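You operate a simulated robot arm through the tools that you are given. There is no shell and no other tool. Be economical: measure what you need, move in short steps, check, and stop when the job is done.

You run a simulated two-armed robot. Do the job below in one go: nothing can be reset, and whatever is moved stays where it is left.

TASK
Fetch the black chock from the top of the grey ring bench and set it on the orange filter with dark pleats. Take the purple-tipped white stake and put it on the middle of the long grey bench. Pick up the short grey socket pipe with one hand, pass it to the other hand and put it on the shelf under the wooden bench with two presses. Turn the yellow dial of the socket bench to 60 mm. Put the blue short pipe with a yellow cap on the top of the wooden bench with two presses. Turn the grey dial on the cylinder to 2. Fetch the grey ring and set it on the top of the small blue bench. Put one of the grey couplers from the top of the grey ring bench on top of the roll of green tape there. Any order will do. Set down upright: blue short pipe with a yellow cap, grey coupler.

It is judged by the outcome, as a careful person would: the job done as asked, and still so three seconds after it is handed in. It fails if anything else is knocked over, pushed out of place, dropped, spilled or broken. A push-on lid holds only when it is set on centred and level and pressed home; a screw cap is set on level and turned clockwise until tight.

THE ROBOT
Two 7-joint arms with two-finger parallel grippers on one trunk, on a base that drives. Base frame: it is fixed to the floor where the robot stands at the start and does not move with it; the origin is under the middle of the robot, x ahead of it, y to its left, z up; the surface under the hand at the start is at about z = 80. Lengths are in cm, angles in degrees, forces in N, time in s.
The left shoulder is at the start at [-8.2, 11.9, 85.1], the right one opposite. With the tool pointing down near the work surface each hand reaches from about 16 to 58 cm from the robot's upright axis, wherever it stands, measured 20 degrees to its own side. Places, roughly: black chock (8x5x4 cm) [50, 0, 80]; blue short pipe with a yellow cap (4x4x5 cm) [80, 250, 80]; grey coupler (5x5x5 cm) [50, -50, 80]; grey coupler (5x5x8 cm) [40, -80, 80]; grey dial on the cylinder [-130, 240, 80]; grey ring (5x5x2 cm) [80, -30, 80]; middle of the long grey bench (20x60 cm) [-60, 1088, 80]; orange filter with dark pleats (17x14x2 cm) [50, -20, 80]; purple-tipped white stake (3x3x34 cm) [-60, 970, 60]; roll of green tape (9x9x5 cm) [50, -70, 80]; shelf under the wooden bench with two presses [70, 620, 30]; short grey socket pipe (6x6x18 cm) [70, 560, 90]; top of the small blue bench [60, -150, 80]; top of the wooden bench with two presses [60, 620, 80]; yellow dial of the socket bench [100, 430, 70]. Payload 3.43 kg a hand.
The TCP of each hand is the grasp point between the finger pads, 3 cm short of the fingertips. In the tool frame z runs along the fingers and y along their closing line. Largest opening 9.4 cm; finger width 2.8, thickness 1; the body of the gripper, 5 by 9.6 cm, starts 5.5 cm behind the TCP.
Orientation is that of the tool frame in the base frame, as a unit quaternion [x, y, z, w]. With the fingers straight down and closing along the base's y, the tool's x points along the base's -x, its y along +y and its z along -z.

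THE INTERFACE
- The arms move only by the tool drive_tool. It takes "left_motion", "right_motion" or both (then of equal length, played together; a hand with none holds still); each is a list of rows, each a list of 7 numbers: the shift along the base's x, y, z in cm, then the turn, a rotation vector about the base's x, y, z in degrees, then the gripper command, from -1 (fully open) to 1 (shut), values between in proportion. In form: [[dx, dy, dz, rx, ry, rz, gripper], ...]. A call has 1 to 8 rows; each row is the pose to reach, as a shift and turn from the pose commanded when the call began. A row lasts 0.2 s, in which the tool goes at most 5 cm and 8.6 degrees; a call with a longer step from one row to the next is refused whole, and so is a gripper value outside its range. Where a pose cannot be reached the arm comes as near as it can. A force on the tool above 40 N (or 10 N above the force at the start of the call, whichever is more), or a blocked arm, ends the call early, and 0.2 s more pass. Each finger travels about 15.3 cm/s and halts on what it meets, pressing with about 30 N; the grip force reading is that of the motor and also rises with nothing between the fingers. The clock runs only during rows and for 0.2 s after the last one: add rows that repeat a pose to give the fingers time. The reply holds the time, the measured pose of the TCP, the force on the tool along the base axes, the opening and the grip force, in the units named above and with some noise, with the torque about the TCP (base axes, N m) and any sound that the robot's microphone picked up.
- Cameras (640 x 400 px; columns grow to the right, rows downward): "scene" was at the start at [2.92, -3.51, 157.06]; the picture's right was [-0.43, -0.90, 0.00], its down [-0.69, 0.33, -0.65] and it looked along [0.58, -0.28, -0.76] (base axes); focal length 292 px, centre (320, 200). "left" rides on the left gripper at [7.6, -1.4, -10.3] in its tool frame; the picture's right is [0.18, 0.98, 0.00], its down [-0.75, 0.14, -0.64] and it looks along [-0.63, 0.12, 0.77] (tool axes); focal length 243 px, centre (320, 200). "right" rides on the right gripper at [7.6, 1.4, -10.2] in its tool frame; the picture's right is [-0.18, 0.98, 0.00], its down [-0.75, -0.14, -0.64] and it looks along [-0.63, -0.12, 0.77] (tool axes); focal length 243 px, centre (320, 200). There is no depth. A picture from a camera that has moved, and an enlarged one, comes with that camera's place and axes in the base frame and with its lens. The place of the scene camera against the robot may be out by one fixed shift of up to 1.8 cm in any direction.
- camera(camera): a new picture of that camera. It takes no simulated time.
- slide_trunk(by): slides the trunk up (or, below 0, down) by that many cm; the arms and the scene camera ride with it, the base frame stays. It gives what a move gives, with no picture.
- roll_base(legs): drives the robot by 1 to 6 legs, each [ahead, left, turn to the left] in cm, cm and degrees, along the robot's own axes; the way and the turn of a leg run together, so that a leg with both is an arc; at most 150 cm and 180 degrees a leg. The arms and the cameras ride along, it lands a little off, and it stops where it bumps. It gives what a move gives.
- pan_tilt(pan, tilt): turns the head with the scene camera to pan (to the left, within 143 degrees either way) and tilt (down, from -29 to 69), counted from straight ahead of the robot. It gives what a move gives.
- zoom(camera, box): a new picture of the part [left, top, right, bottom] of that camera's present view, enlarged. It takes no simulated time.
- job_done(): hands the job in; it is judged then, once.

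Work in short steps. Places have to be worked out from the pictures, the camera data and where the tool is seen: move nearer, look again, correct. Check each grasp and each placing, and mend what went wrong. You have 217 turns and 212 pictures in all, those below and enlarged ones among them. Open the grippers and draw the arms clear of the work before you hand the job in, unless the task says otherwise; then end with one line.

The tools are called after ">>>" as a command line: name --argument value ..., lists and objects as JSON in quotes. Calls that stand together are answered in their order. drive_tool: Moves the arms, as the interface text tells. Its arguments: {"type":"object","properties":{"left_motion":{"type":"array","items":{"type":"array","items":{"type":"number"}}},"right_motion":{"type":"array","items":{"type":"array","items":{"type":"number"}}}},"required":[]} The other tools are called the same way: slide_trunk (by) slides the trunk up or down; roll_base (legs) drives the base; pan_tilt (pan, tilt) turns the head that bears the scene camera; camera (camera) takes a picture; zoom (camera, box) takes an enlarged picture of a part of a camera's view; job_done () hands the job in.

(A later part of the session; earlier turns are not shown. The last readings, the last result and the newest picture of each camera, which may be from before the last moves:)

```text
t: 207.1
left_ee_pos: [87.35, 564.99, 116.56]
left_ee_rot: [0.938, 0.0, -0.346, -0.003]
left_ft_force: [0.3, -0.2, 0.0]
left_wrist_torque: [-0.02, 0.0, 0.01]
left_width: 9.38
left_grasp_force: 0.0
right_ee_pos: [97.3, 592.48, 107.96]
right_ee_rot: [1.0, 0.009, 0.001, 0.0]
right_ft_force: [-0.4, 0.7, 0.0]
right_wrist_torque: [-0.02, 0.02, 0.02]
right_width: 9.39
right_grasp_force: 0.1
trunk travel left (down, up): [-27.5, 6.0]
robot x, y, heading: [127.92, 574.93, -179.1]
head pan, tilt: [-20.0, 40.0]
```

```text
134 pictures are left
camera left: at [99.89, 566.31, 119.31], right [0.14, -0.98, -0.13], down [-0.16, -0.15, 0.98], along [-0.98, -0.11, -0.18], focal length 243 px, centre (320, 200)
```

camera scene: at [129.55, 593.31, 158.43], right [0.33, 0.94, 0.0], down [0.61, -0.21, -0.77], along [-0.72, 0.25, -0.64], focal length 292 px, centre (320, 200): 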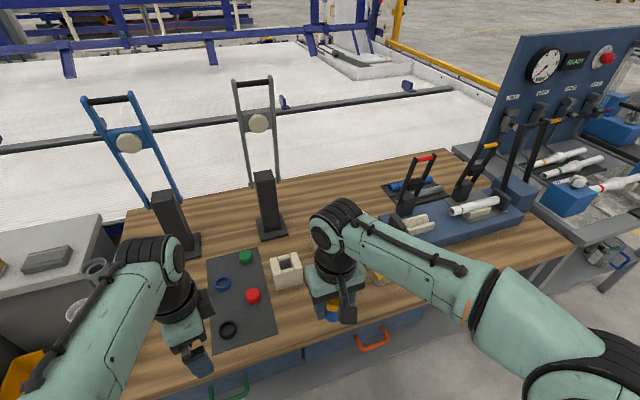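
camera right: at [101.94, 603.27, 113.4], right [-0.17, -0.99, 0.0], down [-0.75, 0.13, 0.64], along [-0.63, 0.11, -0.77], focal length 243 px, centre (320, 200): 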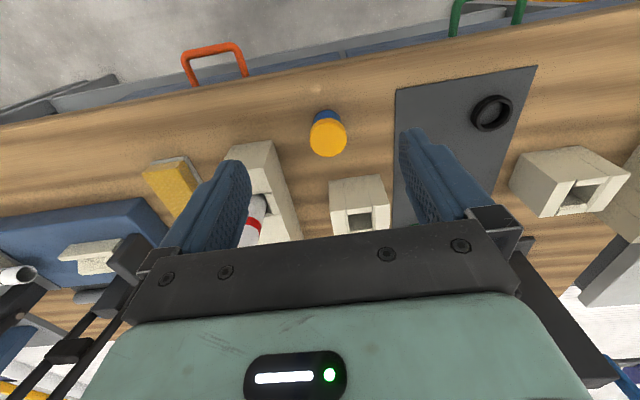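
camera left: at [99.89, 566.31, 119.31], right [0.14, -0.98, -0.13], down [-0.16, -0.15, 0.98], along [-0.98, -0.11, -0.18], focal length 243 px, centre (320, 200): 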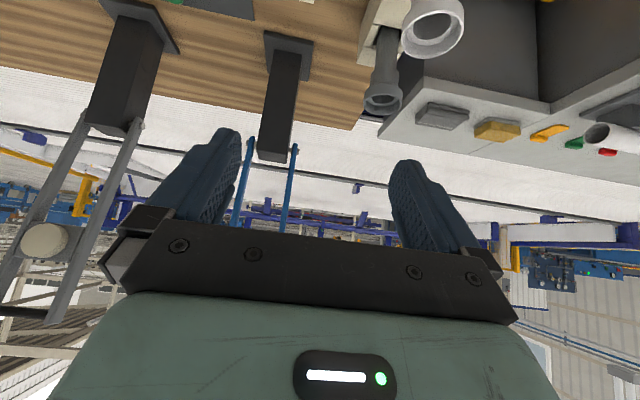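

Grey socket's rim ≈[69,556,~97]. Move closer for a second bearing.

>>> drive_tool --left_motion '[[-1.5, -3, 0, 0, 0, 0, -1], [-3, -6, -0.5, 0, 0, 0, -1], [-5, -9, -1, 0, 0, 0, -1], [-5, -9, -1, 0, 0, 0, -1]]'

>>> camera --camera "left"

>>> camera --camera "scene"

```text
t: 208.1
left_ee_pos: [82.75, 556.02, 115.61]
left_ee_rot: [0.939, 0.0, -0.345, -0.003]
left_ft_force: [0.6, 0.5, 0.7]
left_wrist_torque: [0.0, 0.0, 0.04]
left_width: 9.4
left_grasp_force: 0.1
right_ee_pos: [97.38, 592.57, 108.12]
right_ee_rot: [1.0, 0.009, -0.001, -0.001]
right_ft_force: [0.0, -0.1, 0.5]
right_wrist_torque: [0.0, -0.01, 0.02]
right_width: 9.42
right_grasp_force: 0.0
trunk travel left (down, up): [-27.5, 6.0]
robot x, y, heading: [128.2, 574.54, -179.4]
head pan, tilt: [-20.0, 40.0]
```

```text
133 pictures are left
camera left: at [95.23, 557.35, 118.49], right [0.14, -0.98, -0.12], down [-0.16, -0.15, 0.98], along [-0.98, -0.11, -0.18], focal length 243 px, centre (320, 200)
```

left: 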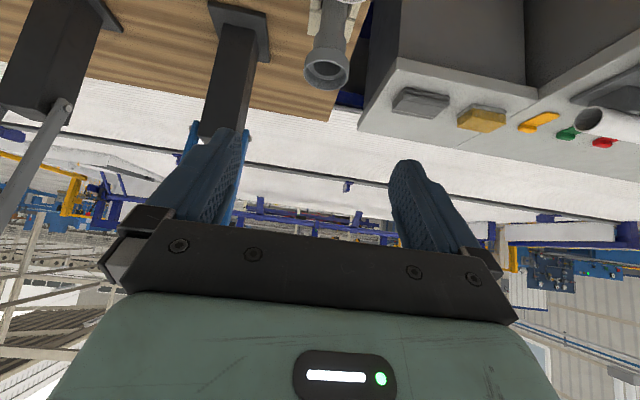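

```text
132 pictures are left
camera scene: at [125.03, 577.45, 158.44], right [0.33, 0.95, 0.0], down [0.61, -0.21, -0.77], along [-0.72, 0.25, -0.64], focal length 292 px, centre (320, 200)
```

scene: 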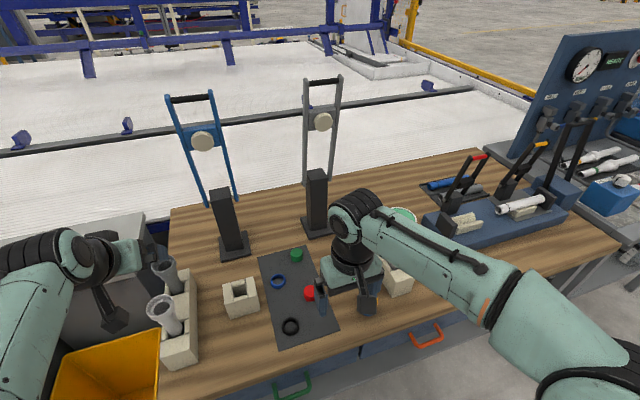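

Rim ≈[69.4,555.9,98], Ø≈5.4. To keep the wrist camera clear of the white pipe, reduce pitch to 20° and hover at z≈107.

>>> drive_tool --left_motion '[[-2.5, 0, -0.5, 0, -5, 0, -1], [-5, 0, -1, 0, -10, 0, -1], [-8, 0, -2, 0, -15, 0, -1], [-11, -0.1, -4, 0, -20, 0, -1], [-13.3, -0.1, -7, 0, -20, 0, -1], [-13.3, -0.1, -8.5, 0, -20, 0, -1], [-13.3, -0.1, -8.5, 0, -20, 0, -1]]'

>>> camera --camera "left"

```text
t: 209.7
left_ee_pos: [77.46, 560.55, 109.6]
left_ee_rot: [0.985, 0.0, -0.175, -0.003]
left_ft_force: [-0.5, -1.0, 0.3]
left_wrist_torque: [0.04, 0.01, 0.01]
left_width: 9.41
left_grasp_force: 0.1
left hand out of reach, approached as far as the arm can: row 3, 4, 5, 6, 7
right_ee_pos: [97.39, 592.49, 108.02]
right_ee_rot: [1.0, 0.01, 0.0, 0.0]
right_ft_force: [0.2, 0.5, -0.1]
right_wrist_torque: [0.01, 0.03, 0.0]
right_width: 9.39
right_grasp_force: 0.2
trunk travel left (down, up): [-27.5, 6.0]
robot x, y, heading: [128.15, 574.75, -179.2]
head pan, tilt: [-20.0, 40.0]
```

```text
131 pictures are left
camera left: at [88.15, 561.95, 116.56], right [0.17, -0.98, -0.07], down [-0.49, -0.15, 0.86], along [-0.86, -0.11, -0.5], focal length 243 px, centre (320, 200)
```

left: 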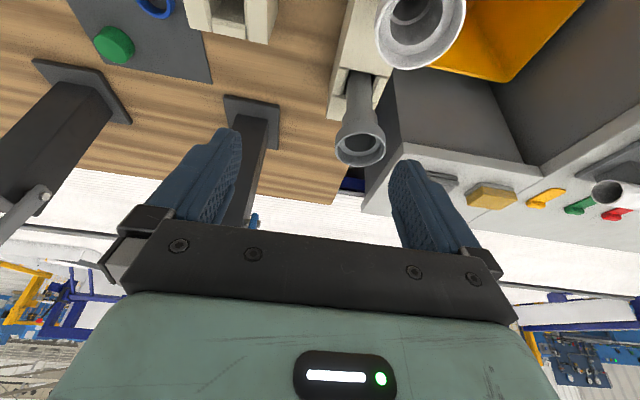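

Short by 8 cm at this pitch. Try driving 8 cm closer (bench is open below).

>>> roll_base --legs '[[8, 0, 0]]'

```text
t: 210.8
left_ee_pos: [69.34, 560.71, 109.57]
left_ee_rot: [0.984, -0.001, -0.176, -0.003]
left_ft_force: [0.0, 0.5, -0.1]
left_wrist_torque: [0.0, 0.0, 0.02]
left_width: 9.39
left_grasp_force: 0.1
right_ee_pos: [89.33, 592.38, 107.94]
right_ee_rot: [1.0, 0.008, 0.0, 0.0]
right_ft_force: [0.2, -0.4, -0.5]
right_wrist_torque: [-0.03, 0.0, 0.03]
right_width: 9.4
right_grasp_force: 0.1
trunk travel left (down, up): [-27.5, 6.0]
robot x, y, heading: [120.19, 574.69, -179.3]
head pan, tilt: [-20.0, 40.0]
```

No bump. Now move over the rim.

>>> drive_tool --left_motion '[[0, -3, 0, 0, 0, 0, -1], [0, -4.8, -1, 0, 0, 0, -1], [0, -4.8, -2.6, 0, 0, 0, -1], [0, -4.8, -2.6, 0, 0, 0, -1]]'

>>> camera --camera "left"

```text
t: 211.8
left_ee_pos: [69.51, 555.74, 107.17]
left_ee_rot: [0.984, -0.002, -0.176, -0.005]
left_ft_force: [-0.2, 0.9, 0.3]
left_wrist_torque: [-0.01, 0.0, -0.01]
left_width: 9.4
left_grasp_force: 0.2
left hand out of reach, approached as far as the arm can: row 2, 3
right_ee_pos: [89.35, 592.38, 107.92]
right_ee_rot: [1.0, 0.008, 0.001, 0.0]
right_ft_force: [0.6, 0.9, -0.6]
right_wrist_torque: [-0.02, -0.03, -0.01]
right_width: 9.39
right_grasp_force: 0.1
trunk travel left (down, up): [-27.5, 6.0]
robot x, y, heading: [120.12, 574.56, -179.3]
head pan, tilt: [-20.0, 40.0]
```

```text
130 pictures are left
camera left: at [80.21, 557.04, 114.0], right [0.17, -0.98, -0.07], down [-0.48, -0.14, 0.86], along [-0.86, -0.11, -0.5], focal length 243 px, centre (320, 200)
```

left: 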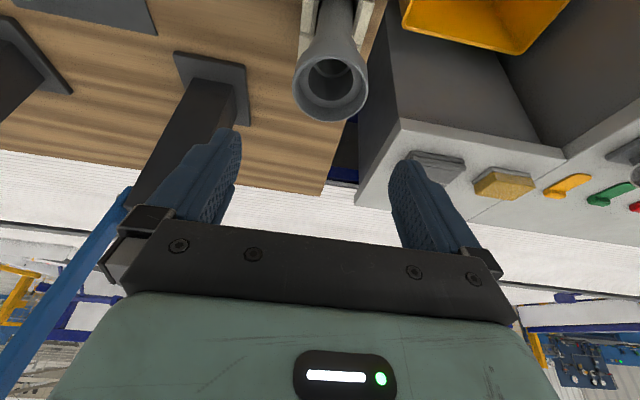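

Rim confirmed [69.3,555.5,98]. Descend along z to 96.2.

>>> drive_tool --left_motion '[[-0.1, -0.2, -4, 0, 0, 0, -1], [-0.1, -0.2, -8, 0, 0, 0, -1], [-0.1, -0.2, -11, 0, 0, 0, -1], [-0.1, -0.2, -11, 0, 0, 0, -1]]'

>>> camera --camera "left"

```text
t: 212.8
left_ee_pos: [69.13, 555.85, 96.39]
left_ee_rot: [0.984, -0.001, -0.177, -0.004]
left_ft_force: [0.3, 0.6, -0.4]
left_wrist_torque: [0.01, 0.04, 0.0]
left_width: 9.39
left_grasp_force: 0.1
left hand out of reach, approached as far as the arm can: row 3, 4
right_ee_pos: [89.5, 592.37, 108.04]
right_ee_rot: [1.0, 0.008, -0.001, 0.0]
right_ft_force: [1.4, -0.2, -0.1]
right_wrist_torque: [-0.01, -0.03, 0.02]
right_width: 9.39
right_grasp_force: 0.0
trunk travel left (down, up): [-27.5, 6.0]
robot x, y, heading: [120.05, 574.81, -179.2]
head pan, tilt: [-20.0, 40.0]
```

```text
129 pictures are left
camera left: at [80.06, 557.22, 103.25], right [0.17, -0.98, -0.07], down [-0.48, -0.14, 0.86], along [-0.86, -0.11, -0.5], focal length 243 px, centre (320, 200)
```

left: 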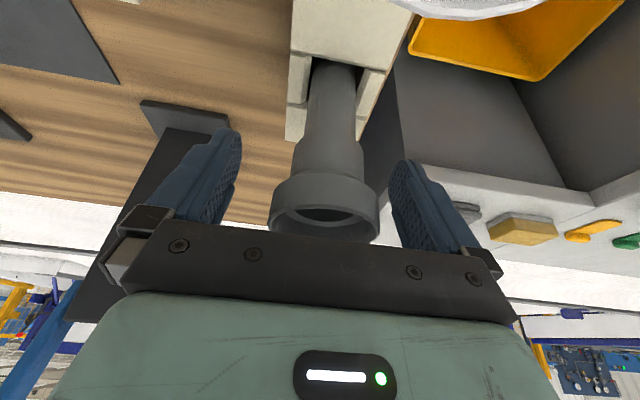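

Fingers straddle the socket collar. Close and lift.

>>> drive_tool --left_motion '[[0, 0, 0, 0, 0, 0, 0], [0, 0, 0, 0, 0, 0, 1], [0, 0, 0, 0, 0, 0, 1], [0, 0, 0, 0, 0, 0, 1]]'

>>> drive_tool --left_motion '[[0, 0, 3, 0, 0, 0, 1], [0.5, 0, 7, 0, 0, 0, 1], [0.5, 0, 11, 0, 0, 0, 1], [0.5, 0, 15, 0, 0, 0, 1], [2, 0, 18, 0, 0, 0, 1]]'

>>> camera --camera "left"

```text
t: 213.8
left_ee_pos: [69.3, 556.0, 96.35]
left_ee_rot: [0.984, -0.002, -0.177, -0.004]
left_ft_force: [-0.3, -1.3, 0.1]
left_wrist_torque: [0.01, 0.0, 0.0]
left_width: 5.72
left_grasp_force: 30.1
right_ee_pos: [89.32, 592.35, 108.03]
right_ee_rot: [1.0, 0.008, 0.001, 0.0]
right_ft_force: [0.2, -0.5, -0.7]
right_wrist_torque: [0.01, 0.03, -0.04]
right_width: 9.4
right_grasp_force: 0.0
trunk travel left (down, up): [-27.5, 6.0]
robot x, y, heading: [120.33, 574.82, -179.1]
head pan, tilt: [-20.0, 40.0]
```

```text
t: 215.0
left_ee_pos: [71.31, 556.02, 114.47]
left_ee_rot: [0.984, 0.001, -0.175, -0.004]
left_ft_force: [-0.4, -0.3, -1.1]
left_wrist_torque: [-0.03, 0.03, -0.02]
left_width: 5.74
left_grasp_force: 30.1
left hand out of reach, approached as far as the arm can: row 4
right_ee_pos: [89.44, 592.39, 108.02]
right_ee_rot: [1.0, 0.009, -0.001, 0.0]
right_ft_force: [-0.2, 0.5, -0.1]
right_wrist_torque: [0.03, 0.0, 0.0]
right_width: 9.39
right_grasp_force: 0.0
trunk travel left (down, up): [-27.5, 6.0]
robot x, y, heading: [120.17, 574.67, -179.1]
head pan, tilt: [-20.0, 40.0]
```

```text
128 pictures are left
camera left: at [82.12, 557.34, 121.4], right [0.17, -0.98, -0.07], down [-0.49, -0.15, 0.86], along [-0.86, -0.11, -0.5], focal length 243 px, centre (320, 200)
```

left: 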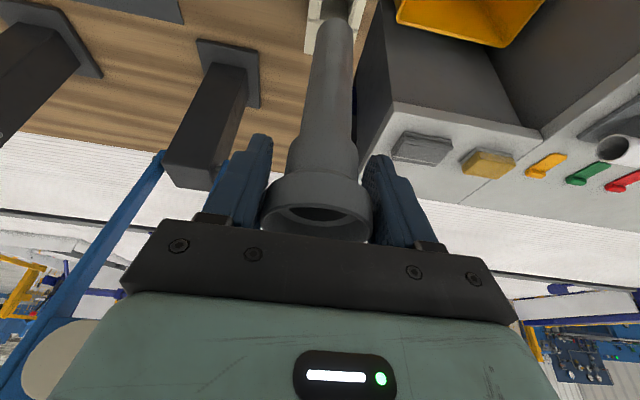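

Held. Raise a bit more and shift +y away from the white pipe, then back the base off 30 cm.

>>> drive_tool --left_motion '[[1, 2, 2, 0, 0, 0, 1], [2, 5, 4, 0, 0, 0, 1], [3, 9, 5, 0, 0, 0, 1], [4, 13, 5, 0, 0, 0, 1]]'

>>> roll_base --legs '[[-35, 0, 0]]'

>>> pan_tilt --pan 0 --tilt 45

>>> camera --camera "scene"

```text
t: 216.0
left_ee_pos: [75.4, 569.04, 119.34]
left_ee_rot: [0.984, 0.0, -0.176, -0.003]
left_ft_force: [0.7, -0.8, -0.9]
left_wrist_torque: [0.0, 0.01, 0.0]
left_width: 5.74
left_grasp_force: 29.9
right_ee_pos: [89.41, 592.42, 108.03]
right_ee_rot: [1.0, 0.008, 0.0, 0.0]
right_ft_force: [0.4, -0.8, 0.5]
right_wrist_torque: [-0.04, 0.01, -0.03]
right_width: 9.39
right_grasp_force: 0.0
trunk travel left (down, up): [-27.5, 6.0]
robot x, y, heading: [120.38, 574.43, -179.1]
head pan, tilt: [-20.0, 40.0]
```

```text
t: 218.2
left_ee_pos: [110.27, 569.25, 119.32]
left_ee_rot: [0.985, 0.001, -0.175, -0.003]
left_ft_force: [-0.2, -1.0, -0.2]
left_wrist_torque: [0.01, 0.04, -0.03]
left_width: 5.74
left_grasp_force: 29.7
right_ee_pos: [124.29, 592.84, 107.95]
right_ee_rot: [1.0, 0.009, 0.0, 0.0]
right_ft_force: [0.2, -0.1, 0.0]
right_wrist_torque: [0.02, 0.01, 0.03]
right_width: 9.4
right_grasp_force: 0.2
trunk travel left (down, up): [-27.5, 6.0]
robot x, y, heading: [155.37, 575.08, -178.7]
head pan, tilt: [-20.0, 40.0]
```

```text
t: 219.1
left_ee_pos: [110.3, 569.29, 119.45]
left_ee_rot: [0.984, 0.001, -0.175, -0.002]
left_ft_force: [0.2, 0.5, -0.3]
left_wrist_torque: [0.03, 0.02, -0.02]
left_width: 5.73
left_grasp_force: 29.6
right_ee_pos: [124.31, 592.94, 108.01]
right_ee_rot: [1.0, 0.01, -0.001, 0.001]
right_ft_force: [-0.2, -1.5, -0.5]
right_wrist_torque: [-0.02, 0.01, -0.01]
right_width: 9.4
right_grasp_force: 0.1
trunk travel left (down, up): [-27.5, 6.0]
robot x, y, heading: [155.19, 575.31, -179.3]
head pan, tilt: [0.0, 45.0]
```

```text
127 pictures are left
camera scene: at [151.89, 574.94, 157.71], right [-0.02, 1.0, 0.0], down [0.71, 0.01, -0.71], along [-0.71, -0.01, -0.71], focal length 292 px, centre (320, 200)
```

scene: 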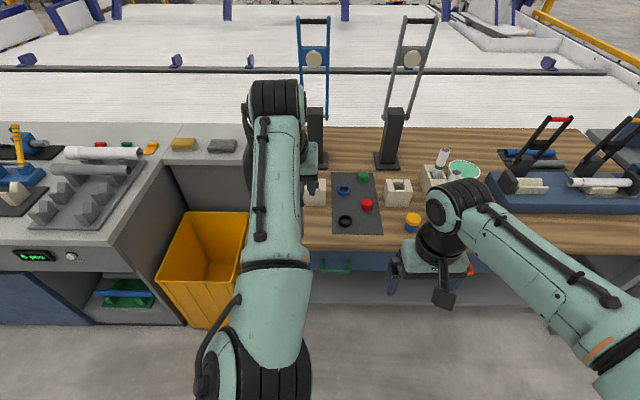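

The shelf (z≈30) has ~30 cm clearance under the drawers. For the hand-over, the right hand will come in from the front right, pitched 30° down, gripping the pipe below the left hand. Lower the left by 12 and pitch the right hand now.

>>> drive_tool --left_motion '[[0, 0, -2, 0, 0, 0, 1], [0, 0, -4, 0, 0, 0, 1], [0, 0, -6, 0, 0, 0, 1], [0, 0, -8, 0, 0, 0, 1], [0, 0, -10, 0, 0, 0, 1], [0, 0, -12, 0, 0, 0, 1], [0, 0, -12, 0, 0, 0, 1], [0, 0, -12, 0, 0, 0, 1]]' --right_motion '[[-2, 0.5, 0, 0, 7.5, 0, -1], [-4, 1, 0, 0, 15, 0, -1], [-6, 1.5, 0, 0, 22.5, 0, -1], [-8, 2, 0, 0, 30, 0, -1], [-9, 2, 0, 0, 37.5, 0, -1], [-9, 2, 0, 0, 45, 0, -1], [-9, 2, 0, 0, 52.5, 0, -1], [-9, 2, 0, 0, 60, 0, -1]]'

>>> drive_tool --right_motion '[[0, 0, 0, 0, 0, 7.5, -1], [0, 0, 0, 0, 0, 15, -1], [0, 0, 0, 0, 0, 22.5, -1], [0, 0, 0, 0, 0, 30, -1], [0, 0, 0, 0, 0, 37.5, -1], [0, 0, 0, 0, 0, 45, -1], [0, 0, 0, 0, 0, 45, -1]]'

>>> camera --camera "right"

>>> camera --camera "scene"

```text
t: 220.9
left_ee_pos: [110.17, 569.36, 107.28]
left_ee_rot: [0.985, 0.001, -0.175, -0.003]
left_ft_force: [0.2, -0.1, -0.8]
left_wrist_torque: [-0.04, -0.01, -0.02]
left_width: 5.71
left_grasp_force: 29.9
right_ee_pos: [115.29, 594.93, 108.07]
right_ee_rot: [0.866, 0.009, -0.5, -0.003]
right_ft_force: [0.6, 0.0, 0.7]
right_wrist_torque: [-0.03, 0.0, -0.01]
right_width: 9.43
right_grasp_force: 0.1
trunk travel left (down, up): [-27.5, 6.0]
robot x, y, heading: [155.22, 575.16, -179.1]
head pan, tilt: [0.0, 45.0]
```

```text
t: 222.5
left_ee_pos: [110.13, 569.37, 107.47]
left_ee_rot: [0.984, 0.002, -0.176, -0.003]
left_ft_force: [-0.5, -0.6, -1.2]
left_wrist_torque: [-0.01, -0.01, 0.01]
left_width: 5.71
left_grasp_force: 30.1
right_ee_pos: [115.27, 594.87, 108.02]
right_ee_rot: [0.797, 0.34, -0.463, 0.188]
right_ft_force: [-0.5, 0.1, -0.5]
right_wrist_torque: [0.03, 0.02, -0.01]
right_width: 9.39
right_grasp_force: 0.1
trunk travel left (down, up): [-27.5, 6.0]
robot x, y, heading: [155.45, 575.27, -178.9]
head pan, tilt: [0.0, 45.0]
```

```text
126 pictures are left
camera right: at [125.24, 603.07, 106.55], right [0.64, -0.75, 0.14], down [0.04, 0.22, 0.98], along [-0.77, -0.62, 0.17], focal length 243 px, centre (320, 200)
```

right: 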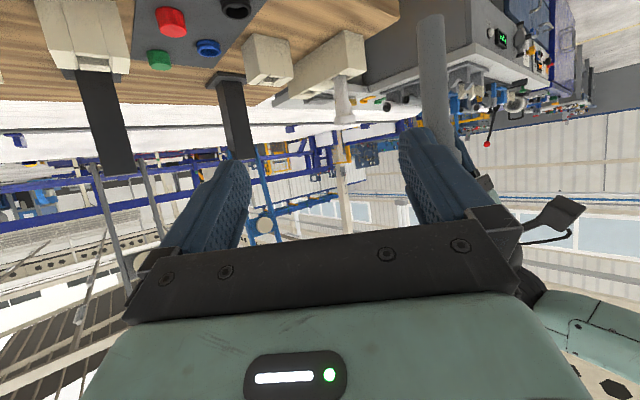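

```text
125 pictures are left
camera scene: at [151.94, 574.9, 157.71], right [-0.02, 1.0, 0.0], down [0.71, 0.01, -0.71], along [-0.71, -0.01, -0.71], focal length 292 px, centre (320, 200)
```

scene: 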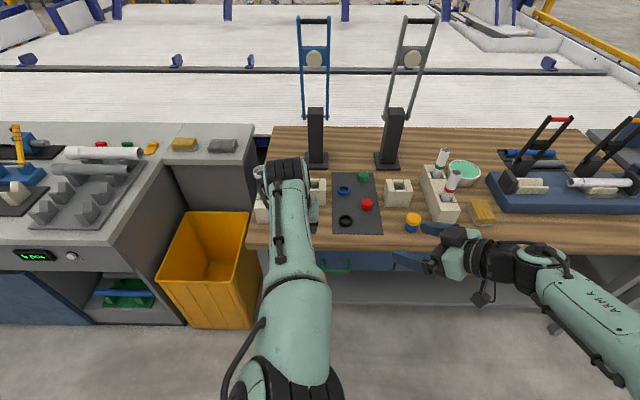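

Pipe bottom at z≈91.5, axis at [110,569.4]. Move the right hand to stand-off and look.

>>> drive_tool --right_motion '[[1, -4, -1, 0, 0, 0, -1], [2, -8, -2, 0, 0, 0, -1], [2.5, -12, -3, 0, 0, 0, -1], [2.3, -16, -4, 0, 0, 0, -1], [2, -18.2, -4, 0, 0, 0, -1], [2, -18.2, -4, 0, 0, 0, -1]]'

>>> camera --camera "right"

```text
t: 223.9
left_ee_pos: [110.2, 569.37, 107.36]
left_ee_rot: [0.985, 0.002, -0.175, -0.003]
left_ft_force: [-0.2, -0.3, -1.3]
left_wrist_torque: [-0.01, 0.02, -0.02]
left_width: 5.74
left_grasp_force: 29.6
right_ee_pos: [117.09, 576.55, 103.85]
right_ee_rot: [0.797, 0.339, -0.464, 0.187]
right_ft_force: [0.1, 0.0, 0.9]
right_wrist_torque: [0.0, 0.01, 0.01]
right_width: 9.37
right_grasp_force: 0.0
trunk travel left (down, up): [-27.5, 6.0]
robot x, y, heading: [155.28, 575.29, -179.1]
head pan, tilt: [0.0, 45.0]
```

```text
124 pictures are left
camera right: at [127.07, 584.81, 102.3], right [0.64, -0.76, 0.14], down [0.04, 0.22, 0.98], along [-0.77, -0.62, 0.17], focal length 243 px, centre (320, 200)
```

right: 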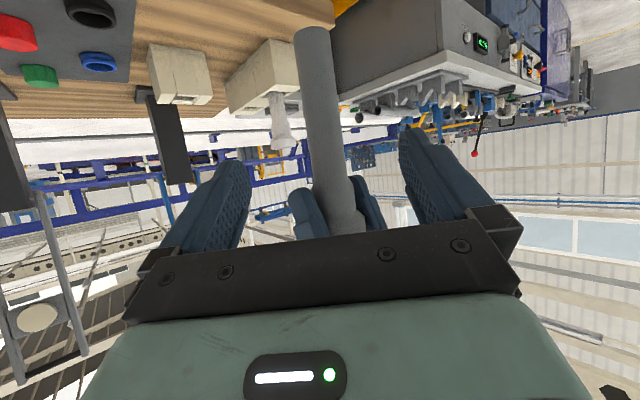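

Well aligned. Advance onto the pipe and close the right hand.

>>> drive_tool --right_motion '[[-2.3, -2.4, -1.95, 0, 0, 0, -1], [-4.6, -4.8, -3.9, 0, 0, 0, -1], [-6.9, -7.1, -5.8, 0, 0, 0, -1], [-6.9, -7.1, -5.8, 0, 0, 0, -1]]'

>>> camera --camera "right"

```text
t: 224.9
left_ee_pos: [110.3, 569.36, 107.34]
left_ee_rot: [0.984, 0.001, -0.175, -0.003]
left_ft_force: [0.0, -0.1, -0.5]
left_wrist_torque: [-0.02, -0.01, -0.02]
left_width: 5.7
left_grasp_force: 30.1
right_ee_pos: [110.55, 569.56, 98.18]
right_ee_rot: [0.796, 0.339, -0.465, 0.187]
right_ft_force: [0.0, -0.4, -0.8]
right_wrist_torque: [0.01, -0.02, 0.0]
right_width: 9.41
right_grasp_force: 0.0
trunk travel left (down, up): [-27.5, 6.0]
robot x, y, heading: [155.14, 575.19, -179.0]
head pan, tilt: [0.0, 45.0]
```

```text
123 pictures are left
camera right: at [120.46, 577.69, 96.69], right [0.64, -0.76, 0.14], down [0.04, 0.22, 0.98], along [-0.77, -0.62, 0.17], focal length 243 px, centre (320, 200)
```

right: 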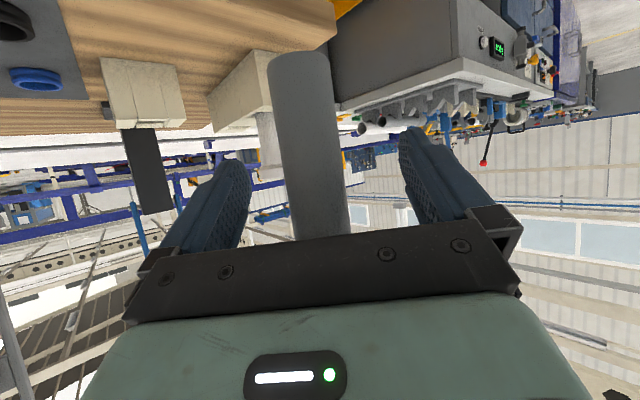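

>>> drive_tool --right_motion '[[0, 0, 0, 0, 0, 0, 0], [0, 0, 0, 0, 0, 0, 0.6], [0, 0, 0, 0, 0, 0, 1], [0, 0, 0, 0, 0, 0, 1]]'

>>> drive_tool --left_motion '[[0, 0, 0, 0, 0, 0, 0], [0, 0, 0, 0, 0, 0, -1], [0, 0, 0, 0, 0, 0, -1], [0.3, 0, 2, 0, 0, 0, -1], [1.4, 0, 5, 0, 0, 0, -1], [2.5, 0, 8, 0, 0, 0, -1], [3.9, 0, 12, 0, 0, 0, -1]]'

>>> camera --camera "right"

>>> camera --camera "left"

```text
t: 225.9
left_ee_pos: [110.23, 569.36, 107.43]
left_ee_rot: [0.985, 0.003, -0.175, -0.003]
left_ft_force: [11.7, -4.5, 1.3]
left_wrist_torque: [-0.26, -0.53, 0.02]
left_width: 5.71
left_grasp_force: 29.9
right_ee_pos: [110.4, 569.58, 98.04]
right_ee_rot: [0.797, 0.337, -0.465, 0.187]
right_ft_force: [-11.2, 3.8, -1.8]
right_wrist_torque: [-0.08, -0.54, -0.05]
right_width: 3.51
right_grasp_force: 30.2
trunk travel left (down, up): [-27.5, 6.0]
robot x, y, heading: [155.03, 574.77, -179.0]
head pan, tilt: [0.0, 45.0]
```

```text
t: 227.5
left_ee_pos: [114.14, 569.16, 119.42]
left_ee_rot: [0.985, 0.002, -0.175, -0.002]
left_ft_force: [0.2, 0.1, -0.7]
left_wrist_torque: [-0.01, -0.01, 0.03]
left_width: 9.39
left_grasp_force: 0.0
right_ee_pos: [110.49, 569.51, 98.15]
right_ee_rot: [0.797, 0.339, -0.464, 0.188]
right_ft_force: [0.1, 0.0, -0.2]
right_wrist_torque: [0.01, -0.01, -0.02]
right_width: 3.51
right_grasp_force: 30.1
trunk travel left (down, up): [-27.5, 6.0]
robot x, y, heading: [155.62, 575.02, -179.1]
head pan, tilt: [0.0, 45.0]
```

```text
122 pictures are left
camera right: at [120.47, 577.67, 96.7], right [0.64, -0.76, 0.14], down [0.04, 0.22, 0.98], along [-0.77, -0.62, 0.17], focal length 243 px, centre (320, 200)
```

right: 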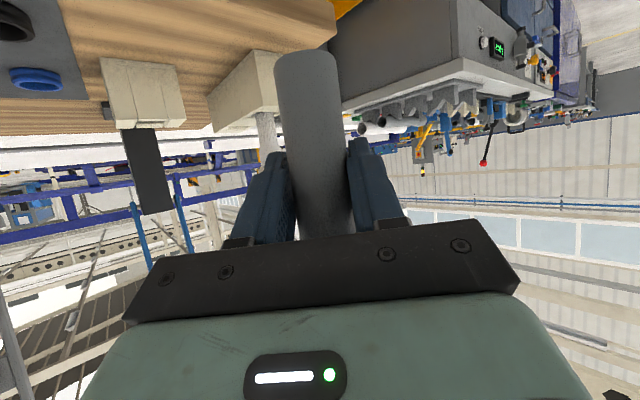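

```text
121 pictures are left
camera left: at [124.94, 570.48, 126.32], right [0.17, -0.98, -0.07], down [-0.49, -0.15, 0.86], along [-0.86, -0.12, -0.5], focal length 243 px, centre (320, 200)
```

left: 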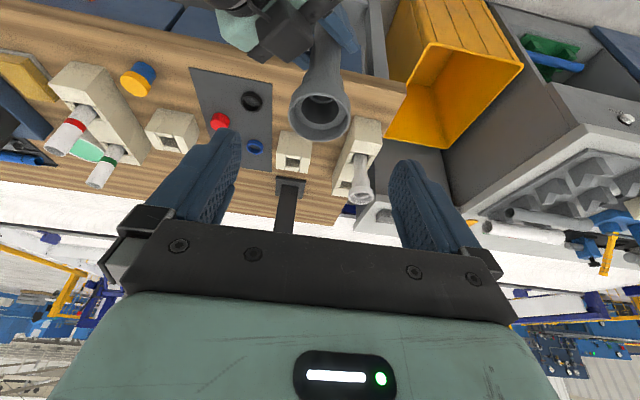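

Hand-over done (right holds at 3.5 cm; left is clear). Turn the right hand to face the bench (yaw −45°) while moving clear.

>>> drive_tool --right_motion '[[1, 3, 0, 0, 0, -7.5, 1], [2, 6, 0, 0, 0, -15, 1], [3, 9, 0, 0, 0, -22.5, 1], [4, 12, 0, 0, 0, -30, 1], [4, 15, 0, 0, 0, -37.5, 1], [4, 18, 0, 0, 0, -45, 1], [4, 20, 0, 0, 0, -45, 1]]' --left_motion '[[1, -1, 0, 0, 0, 0, -1], [2, -2, 0, 0, 0, 0, -1], [3, -3, 0, 0, 0, 0, -1], [4, -4, 0, 0, 0, 0, -1], [5, -5, 0, 0, 0, 0, -1], [6, -6, 0, 0, 0, 0, -1], [6, -6, 0, 0, 0, 0, -1]]'

>>> slide_trunk --by -27.5

>>> camera --camera "scene"

```text
t: 229.1
left_ee_pos: [120.0, 563.47, 119.36]
left_ee_rot: [0.985, 0.002, -0.175, -0.003]
left_ft_force: [0.3, 0.2, 0.3]
left_wrist_torque: [-0.02, -0.01, -0.02]
left_width: 9.39
left_grasp_force: 0.0
right_ee_pos: [114.59, 589.52, 98.11]
right_ee_rot: [0.866, 0.008, -0.5, -0.005]
right_ft_force: [-1.1, -0.6, -0.1]
right_wrist_torque: [0.0, -0.01, -0.04]
right_width: 3.5
right_grasp_force: 29.9
trunk travel left (down, up): [-27.5, 6.0]
robot x, y, heading: [155.5, 574.99, -179.2]
head pan, tilt: [0.0, 45.0]
```

```text
t: 231.9
left_ee_pos: [120.23, 563.34, 92.06]
left_ee_rot: [0.984, 0.001, -0.176, -0.004]
left_ft_force: [0.5, -0.1, 0.0]
left_wrist_torque: [0.03, 0.0, 0.01]
left_width: 9.41
left_grasp_force: 0.0
right_ee_pos: [114.4, 589.59, 70.67]
right_ee_rot: [0.866, 0.009, -0.5, -0.004]
right_ft_force: [-0.2, -0.6, 0.2]
right_wrist_torque: [0.01, 0.0, 0.01]
right_width: 3.48
right_grasp_force: 30.3
trunk travel left (down, up): [0.0, 33.5]
robot x, y, heading: [155.28, 575.1, -178.9]
head pan, tilt: [0.0, 45.0]
```

```text
120 pictures are left
camera scene: at [147.0, 574.84, 130.01], right [-0.02, 1.0, 0.0], down [0.71, 0.01, -0.71], along [-0.71, -0.01, -0.71], focal length 292 px, centre (320, 200)
```

scene: 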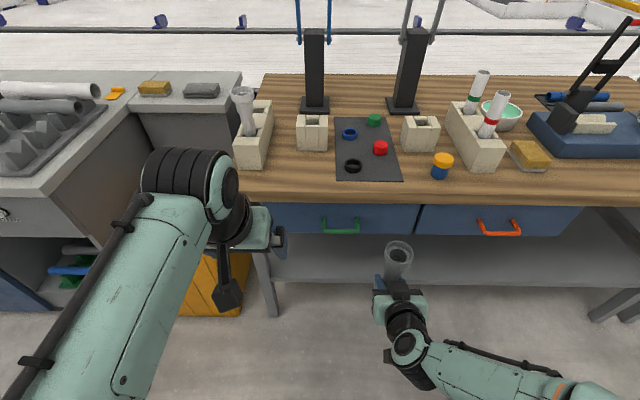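

The shelf is empty and visible. Test lowering the right hand in front of the bench.

>>> drive_tool --right_motion '[[0, 0.5, -4, 0, 0, 0, 1], [0, 1, -8, 0, 0, 0, 1], [0, 1.5, -12, 0, 0, 0, 1], [0, 2, -16, 0, 0, 0, 1], [0, 2.5, -20, 0, 0, 0, 1], [0, 3, -24, 0, 0, 0, 1], [0, 3, -28, 0, 0, 0, 1], [0, 3, -30, 0, 0, 0, 1]]'

>>> camera --camera "scene"

```text
t: 233.7
left_ee_pos: [120.12, 563.38, 91.92]
left_ee_rot: [0.985, 0.002, -0.175, -0.003]
left_ft_force: [-0.2, -0.3, 0.2]
left_wrist_torque: [0.02, -0.04, 0.02]
left_width: 9.4
left_grasp_force: 0.1
right_ee_pos: [114.47, 592.69, 40.53]
right_ee_rot: [0.866, 0.009, -0.5, -0.004]
right_ft_force: [-0.5, 0.5, -0.6]
right_wrist_torque: [0.0, -0.03, 0.02]
right_width: 3.47
right_grasp_force: 29.8
trunk travel left (down, up): [0.0, 33.5]
robot x, y, heading: [155.15, 575.2, -179.5]
head pan, tilt: [0.0, 45.0]
```

```text
119 pictures are left
camera scene: at [146.99, 574.84, 130.01], right [-0.02, 1.0, 0.0], down [0.71, 0.01, -0.71], along [-0.71, -0.01, -0.71], focal length 292 px, centre (320, 200)
```

scene: 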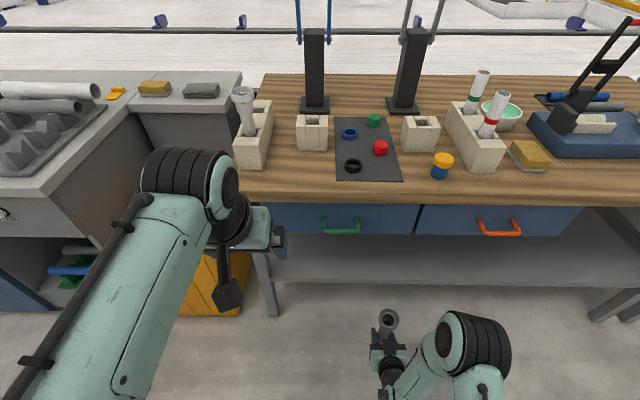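

>>> camera --camera "right"

```text
118 pictures are left
camera right: at [127.19, 591.5, 39.13], right [-0.08, -0.99, 0.14], down [0.18, 0.13, 0.98], along [-0.98, 0.11, 0.17], focal length 243 px, centre (320, 200)
```

right: 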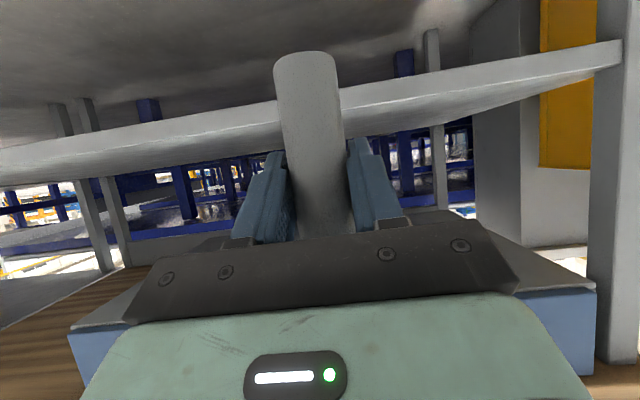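

>>> zoom --camera "right" --box '[200, 30, 480, 210]'

```text
2.22 times, centred on (340, 120) of right
camera zoom: at [127.19, 591.5, 39.13], right [-0.08, -0.99, 0.14], down [0.18, 0.13, 0.98], along [-0.98, 0.11, 0.17], focal length 539 px, centre (276, 378)
```

zoom: 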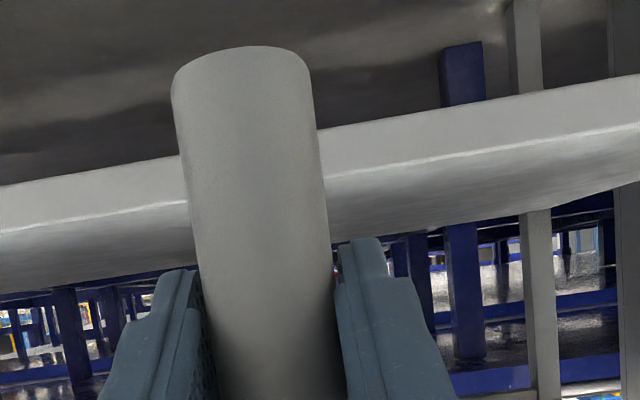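

Shelf top ≈ z 33, front edge x≈92–93. Raise to z≈44 and extend the arm forward 12 cm first, then drive closer.

>>> drive_tool --right_motion '[[0, 1, 2, 0, 0, 0, 1], [-2, 2, 3.8, 0, 0, 0, 1], [-5, 3, 3.8, 0, 0, 0, 1], [-8, 4, 3.8, 0, 0, 0, 1], [-11, 5, 3.8, 0, 0, 0, 1], [-13, 6, 3.8, 0, 0, 0, 1], [-13, 6, 3.8, 0, 0, 0, 1]]'

>>> camera --camera "scene"

```text
t: 235.3
left_ee_pos: [120.27, 563.32, 91.91]
left_ee_rot: [0.985, 0.001, -0.175, -0.003]
left_ft_force: [-0.1, -0.1, 0.3]
left_wrist_torque: [0.04, -0.03, -0.01]
left_width: 9.42
left_grasp_force: 0.1
right_ee_pos: [101.37, 598.6, 44.42]
right_ee_rot: [0.866, 0.008, -0.5, -0.004]
right_ft_force: [-0.6, -0.5, -0.3]
right_wrist_torque: [0.0, 0.0, -0.01]
right_width: 3.49
right_grasp_force: 30.2
trunk travel left (down, up): [0.0, 33.5]
robot x, y, heading: [155.14, 575.09, -178.8]
head pan, tilt: [0.0, 45.0]
```

```text
116 pictures are left
camera scene: at [146.99, 574.84, 130.01], right [-0.02, 1.0, 0.0], down [0.71, 0.01, -0.71], along [-0.71, -0.01, -0.71], focal length 292 px, centre (320, 200)
```

scene: 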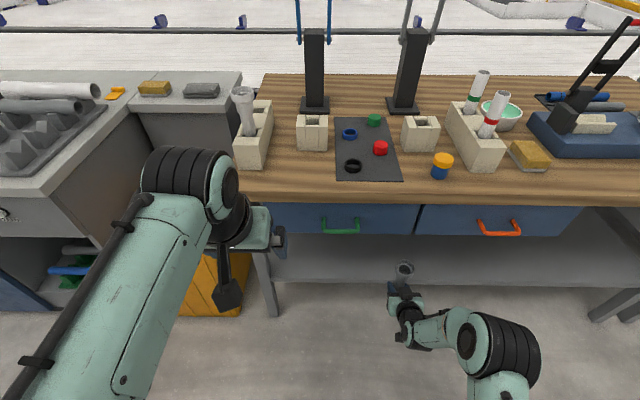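

Extend 8 cm more, then drive 12 cm ahead.

>>> drive_tool --right_motion '[[-3, 0, 0, 0, 0, 0, 1], [-6, 0, 0, 0, 0, 0, 1], [-8, 0, 0, 0, 0, 0, 1], [-8, 0, 0, 0, 0, 0, 1]]'

>>> roll_base --legs '[[10, 0, 0]]'

>>> camera --camera "scene"

>>> camera --camera "right"

```text
t: 236.3
left_ee_pos: [120.35, 563.45, 91.95]
left_ee_rot: [0.985, 0.001, -0.175, -0.004]
left_ft_force: [0.4, -0.1, 0.0]
left_wrist_torque: [0.0, 0.0, 0.04]
left_width: 9.4
left_grasp_force: 0.0
right_ee_pos: [93.4, 598.63, 44.32]
right_ee_rot: [0.866, 0.008, -0.5, -0.004]
right_ft_force: [0.7, 0.0, 1.2]
right_wrist_torque: [0.01, -0.05, -0.01]
right_width: 3.5
right_grasp_force: 29.9
trunk travel left (down, up): [0.0, 33.5]
robot x, y, heading: [155.09, 575.32, -179.3]
head pan, tilt: [0.0, 45.0]
```

```text
t: 237.4
left_ee_pos: [110.12, 563.26, 91.95]
left_ee_rot: [0.985, 0.001, -0.175, -0.003]
left_ft_force: [-0.5, 0.1, -0.1]
left_wrist_torque: [-0.01, -0.02, 0.0]
left_width: 9.39
left_grasp_force: 0.0
right_ee_pos: [83.65, 598.63, 44.45]
right_ee_rot: [0.866, 0.009, -0.501, -0.004]
right_ft_force: [1.0, -0.5, -0.6]
right_wrist_torque: [-0.02, 0.02, -0.04]
right_width: 3.49
right_grasp_force: 29.9
trunk travel left (down, up): [0.0, 33.5]
robot x, y, heading: [145.28, 574.93, -179.2]
head pan, tilt: [0.0, 45.0]
```

```text
115 pictures are left
camera scene: at [137.01, 574.68, 130.0], right [-0.02, 1.0, 0.0], down [0.71, 0.01, -0.71], along [-0.71, -0.01, -0.71], focal length 292 px, centre (320, 200)
```

scene: 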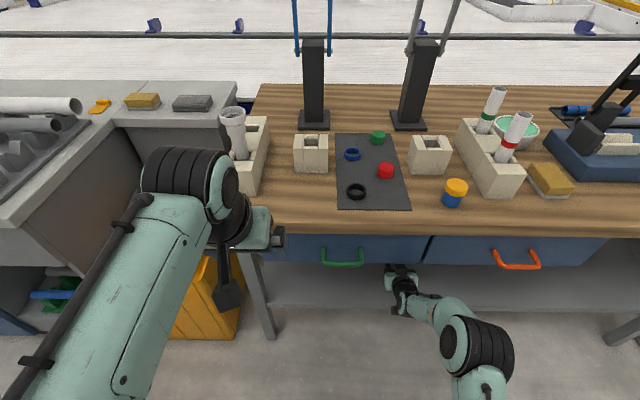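

```text
114 pictures are left
camera right: at [96.38, 597.37, 42.95], right [-0.08, -0.99, 0.14], down [0.18, 0.13, 0.98], along [-0.98, 0.11, 0.16], focal length 243 px, centre (320, 200)
```

right: 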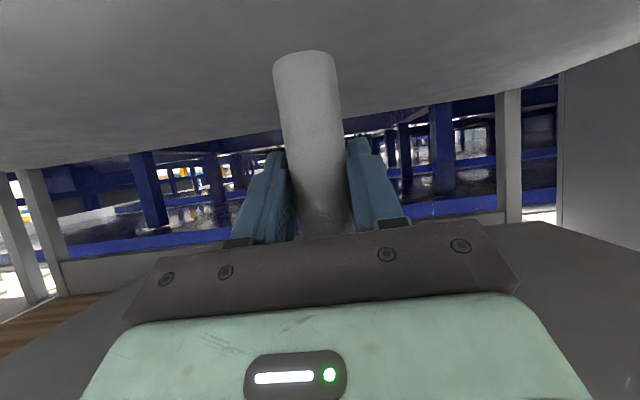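

Pipe is over the shelf. Lower gently until contact.

>>> drive_tool --right_motion '[[0, 0, -1.5, 0, 0, 0, 1], [0, 0, -3, 0, 0, 0, 1], [0, 0, -3.5, 0, 0, 0, 1], [0, 0, -4, 0, 0, 0, 1], [0, 0, -4.4, 0, 0, 0, 1], [0, 0, -4.8, 0, 0, 0, 1], [0, 0, -5.2, 0, 0, 0, 1], [0, 0, -5.6, 0, 0, 0, 1]]'

```text
t: 239.2
left_ee_pos: [110.43, 563.12, 91.85]
left_ee_rot: [0.984, 0.002, -0.176, -0.003]
left_ft_force: [-0.8, -0.4, 0.6]
left_wrist_torque: [0.0, 0.02, -0.01]
left_width: 9.41
left_grasp_force: 0.1
right_ee_pos: [83.4, 598.5, 39.31]
right_ee_rot: [0.864, 0.007, -0.504, -0.006]
right_ft_force: [4.6, -1.1, 17.1]
right_wrist_torque: [-0.09, -0.35, 0.0]
right_width: 3.49
right_grasp_force: 30.1
trunk travel left (down, up): [0.0, 33.5]
robot x, y, heading: [145.52, 575.09, -179.1]
head pan, tilt: [0.0, 45.0]
```

>>> drive_tool --right_motion '[[0, 0, 0.4, 0, 0, 0, 1], [0, 0, 0.4, 0, 0, 0, 1]]'

>>> camera --camera "right"

```text
t: 239.8
left_ee_pos: [110.23, 563.19, 91.82]
left_ee_rot: [0.984, 0.001, -0.176, -0.003]
left_ft_force: [0.5, -0.6, 0.4]
left_wrist_torque: [0.03, 0.01, 0.0]
left_width: 9.42
left_grasp_force: 0.0
right_ee_pos: [83.57, 598.58, 39.33]
right_ee_rot: [0.866, 0.008, -0.5, -0.005]
right_ft_force: [-3.8, 0.0, 7.9]
right_wrist_torque: [-0.01, 0.27, -0.03]
right_width: 3.49
right_grasp_force: 29.6
trunk travel left (down, up): [0.0, 33.5]
robot x, y, heading: [145.54, 574.94, -178.9]
head pan, tilt: [0.0, 45.0]
```

```text
113 pictures are left
camera right: at [96.36, 597.4, 37.81], right [-0.08, -0.99, 0.14], down [0.18, 0.13, 0.98], along [-0.98, 0.11, 0.17], focal length 243 px, centre (320, 200)
```

right: 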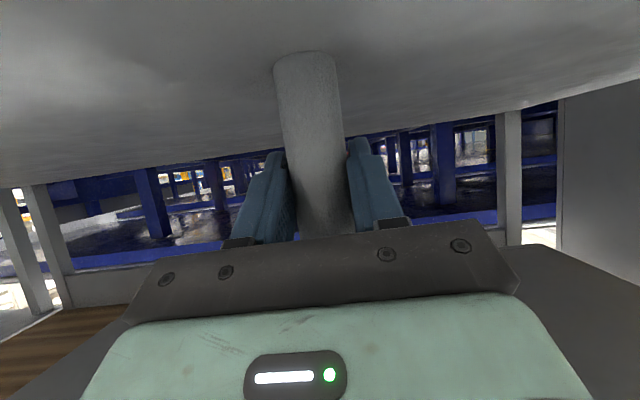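

Vertical and in contact. Open slowly, then retreat straight back.

>>> drive_tool --right_motion '[[0, 0, 0, 0, 0, 0, 0.1], [0, 0, 0, 0, 0, 0, -0.4], [0, 0, 0, 0, 0, 0, -1], [0, 0, 0, 0, 0, 0, -1], [2, 0, 0.5, 0, 0, 0, -1], [5, 0, 1, 0, 0, 0, -1], [8, 0, 1.5, 0, 0, 0, -1], [11, 0, 2, 0, 0, 0, -1]]'

>>> camera --camera "right"

```text
t: 241.6
left_ee_pos: [110.29, 563.2, 91.95]
left_ee_rot: [0.985, 0.001, -0.175, -0.003]
left_ft_force: [0.1, 1.0, -0.3]
left_wrist_torque: [0.01, -0.03, 0.04]
left_width: 9.41
left_grasp_force: 0.0
right_ee_pos: [94.68, 598.69, 41.23]
right_ee_rot: [0.866, 0.007, -0.5, -0.005]
right_ft_force: [0.6, 0.9, 0.4]
right_wrist_torque: [0.01, 0.02, 0.02]
right_width: 9.38
right_grasp_force: 0.1
trunk travel left (down, up): [0.0, 33.5]
robot x, y, heading: [145.46, 574.69, -179.1]
head pan, tilt: [0.0, 45.0]
```

```text
112 pictures are left
camera right: at [107.43, 597.42, 39.74], right [-0.08, -0.99, 0.14], down [0.18, 0.13, 0.98], along [-0.98, 0.11, 0.17], focal length 243 px, centre (320, 200)
```

right: 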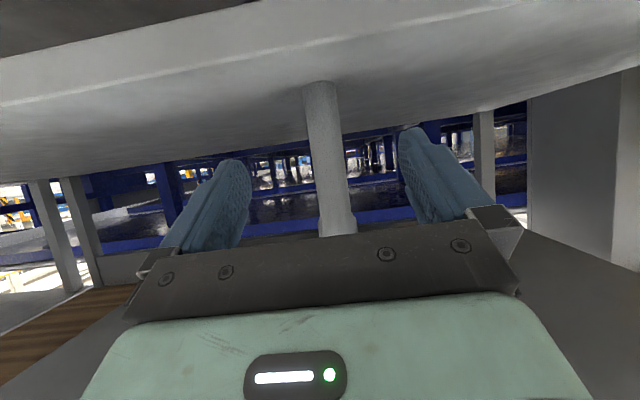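

Pipe stands on the shelf. Back off 30 cm, raise the trunk, and bring the right hand to pointing down.

>>> roll_base --legs '[[-30, 0, 0]]'

>>> slide_trunk --by 27.5

>>> drive_tool --right_motion '[[1, 0, 3, 0, -7.5, 0, -1], [2, 0, 6, 0, -15, 0, -1], [3, 0, 9, 0, -22.5, 0, -1], [4, 0, 12, 0, -30, 0, -1], [5, -1, 15, 0, -37.5, 0, -1], [6, -2, 18, 0, -45, 0, -1], [7, -3, 21, 0, -52.5, 0, -1], [8, -4, 24, 0, -60, 0, -1]]' --left_motion '[[0, 0, 0, 0, -2.5, 0, -1], [0, 0, 0, 0, -5, 0, -1], [0, 0, 0, 0, -7.5, 0, -1], [0, 0, 0, 0, -10, 0, -1], [0, 0, 0, 0, -12.5, 0, -1], [0, 0, 0, 0, -15, 0, -1], [0, 0, 0, 0, -17.5, 0, -1], [0, 0, 0, 0, -20, 0, -1]]'

>>> pan_tilt --pan -90 --tilt 20

>>> camera --camera "scene"

```text
t: 243.7
left_ee_pos: [140.95, 563.55, 91.89]
left_ee_rot: [0.985, 0.006, -0.175, -0.002]
left_ft_force: [0.1, -0.6, 0.5]
left_wrist_torque: [0.01, -0.02, 0.01]
left_width: 9.43
left_grasp_force: 0.0
right_ee_pos: [125.0, 598.82, 41.08]
right_ee_rot: [0.866, 0.012, -0.5, -0.003]
right_ft_force: [1.2, 0.0, 0.0]
right_wrist_torque: [-0.03, 0.02, 0.0]
right_width: 9.38
right_grasp_force: 0.1
trunk travel left (down, up): [0.0, 33.5]
robot x, y, heading: [175.53, 575.64, -178.4]
head pan, tilt: [0.0, 45.0]
```

```text
t: 246.5
left_ee_pos: [140.94, 563.74, 119.42]
left_ee_rot: [0.984, 0.006, -0.176, -0.002]
left_ft_force: [0.5, 0.3, -1.1]
left_wrist_torque: [0.01, 0.01, -0.02]
left_width: 9.39
left_grasp_force: 0.0
right_ee_pos: [125.08, 598.93, 68.7]
right_ee_rot: [0.866, 0.012, -0.5, -0.003]
right_ft_force: [-0.3, -0.5, -0.7]
right_wrist_torque: [0.0, 0.02, -0.01]
right_width: 9.4
right_grasp_force: 0.0
trunk travel left (down, up): [-27.5, 6.0]
robot x, y, heading: [175.87, 575.52, -178.5]
head pan, tilt: [0.0, 45.0]
```

```text
t: 248.3
left_ee_pos: [140.94, 563.5, 119.42]
left_ee_rot: [1.0, 0.006, -0.001, -0.001]
left_ft_force: [-1.1, -0.4, 0.9]
left_wrist_torque: [0.01, 0.01, 0.0]
left_width: 9.4
left_grasp_force: 0.0
right_ee_pos: [132.88, 594.97, 92.83]
right_ee_rot: [1.0, 0.011, 0.001, 0.002]
right_ft_force: [0.1, -0.5, -0.7]
right_wrist_torque: [-0.01, 0.0, 0.0]
right_width: 9.4
right_grasp_force: 0.2
trunk travel left (down, up): [-27.5, 6.0]
robot x, y, heading: [176.18, 575.67, -178.6]
head pan, tilt: [0.0, 45.0]
```

```text
t: 249.9
left_ee_pos: [140.94, 563.53, 119.41]
left_ee_rot: [1.0, 0.005, -0.002, -0.002]
left_ft_force: [0.0, 0.5, -0.7]
left_wrist_torque: [-0.01, 0.0, -0.01]
left_width: 9.4
left_grasp_force: 0.1
right_ee_pos: [133.04, 594.91, 92.71]
right_ee_rot: [1.0, 0.011, -0.001, 0.004]
right_ft_force: [0.9, 0.3, 0.8]
right_wrist_torque: [0.02, -0.03, 0.0]
right_width: 9.4
right_grasp_force: 0.0
trunk travel left (down, up): [-27.5, 6.0]
robot x, y, heading: [175.57, 575.83, -178.6]
head pan, tilt: [-90.0, 20.0]
```

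```text
111 pictures are left
camera scene: at [180.44, 584.89, 161.58], right [1.0, 0.03, 0.0], down [0.01, -0.34, -0.94], along [-0.02, 0.94, -0.34], focal length 292 px, centre (320, 200)
```

scene: 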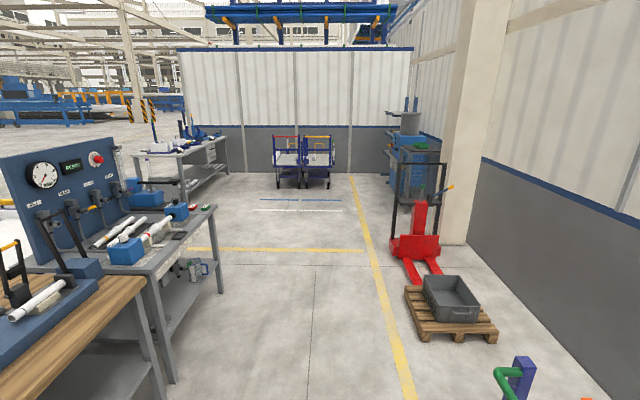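

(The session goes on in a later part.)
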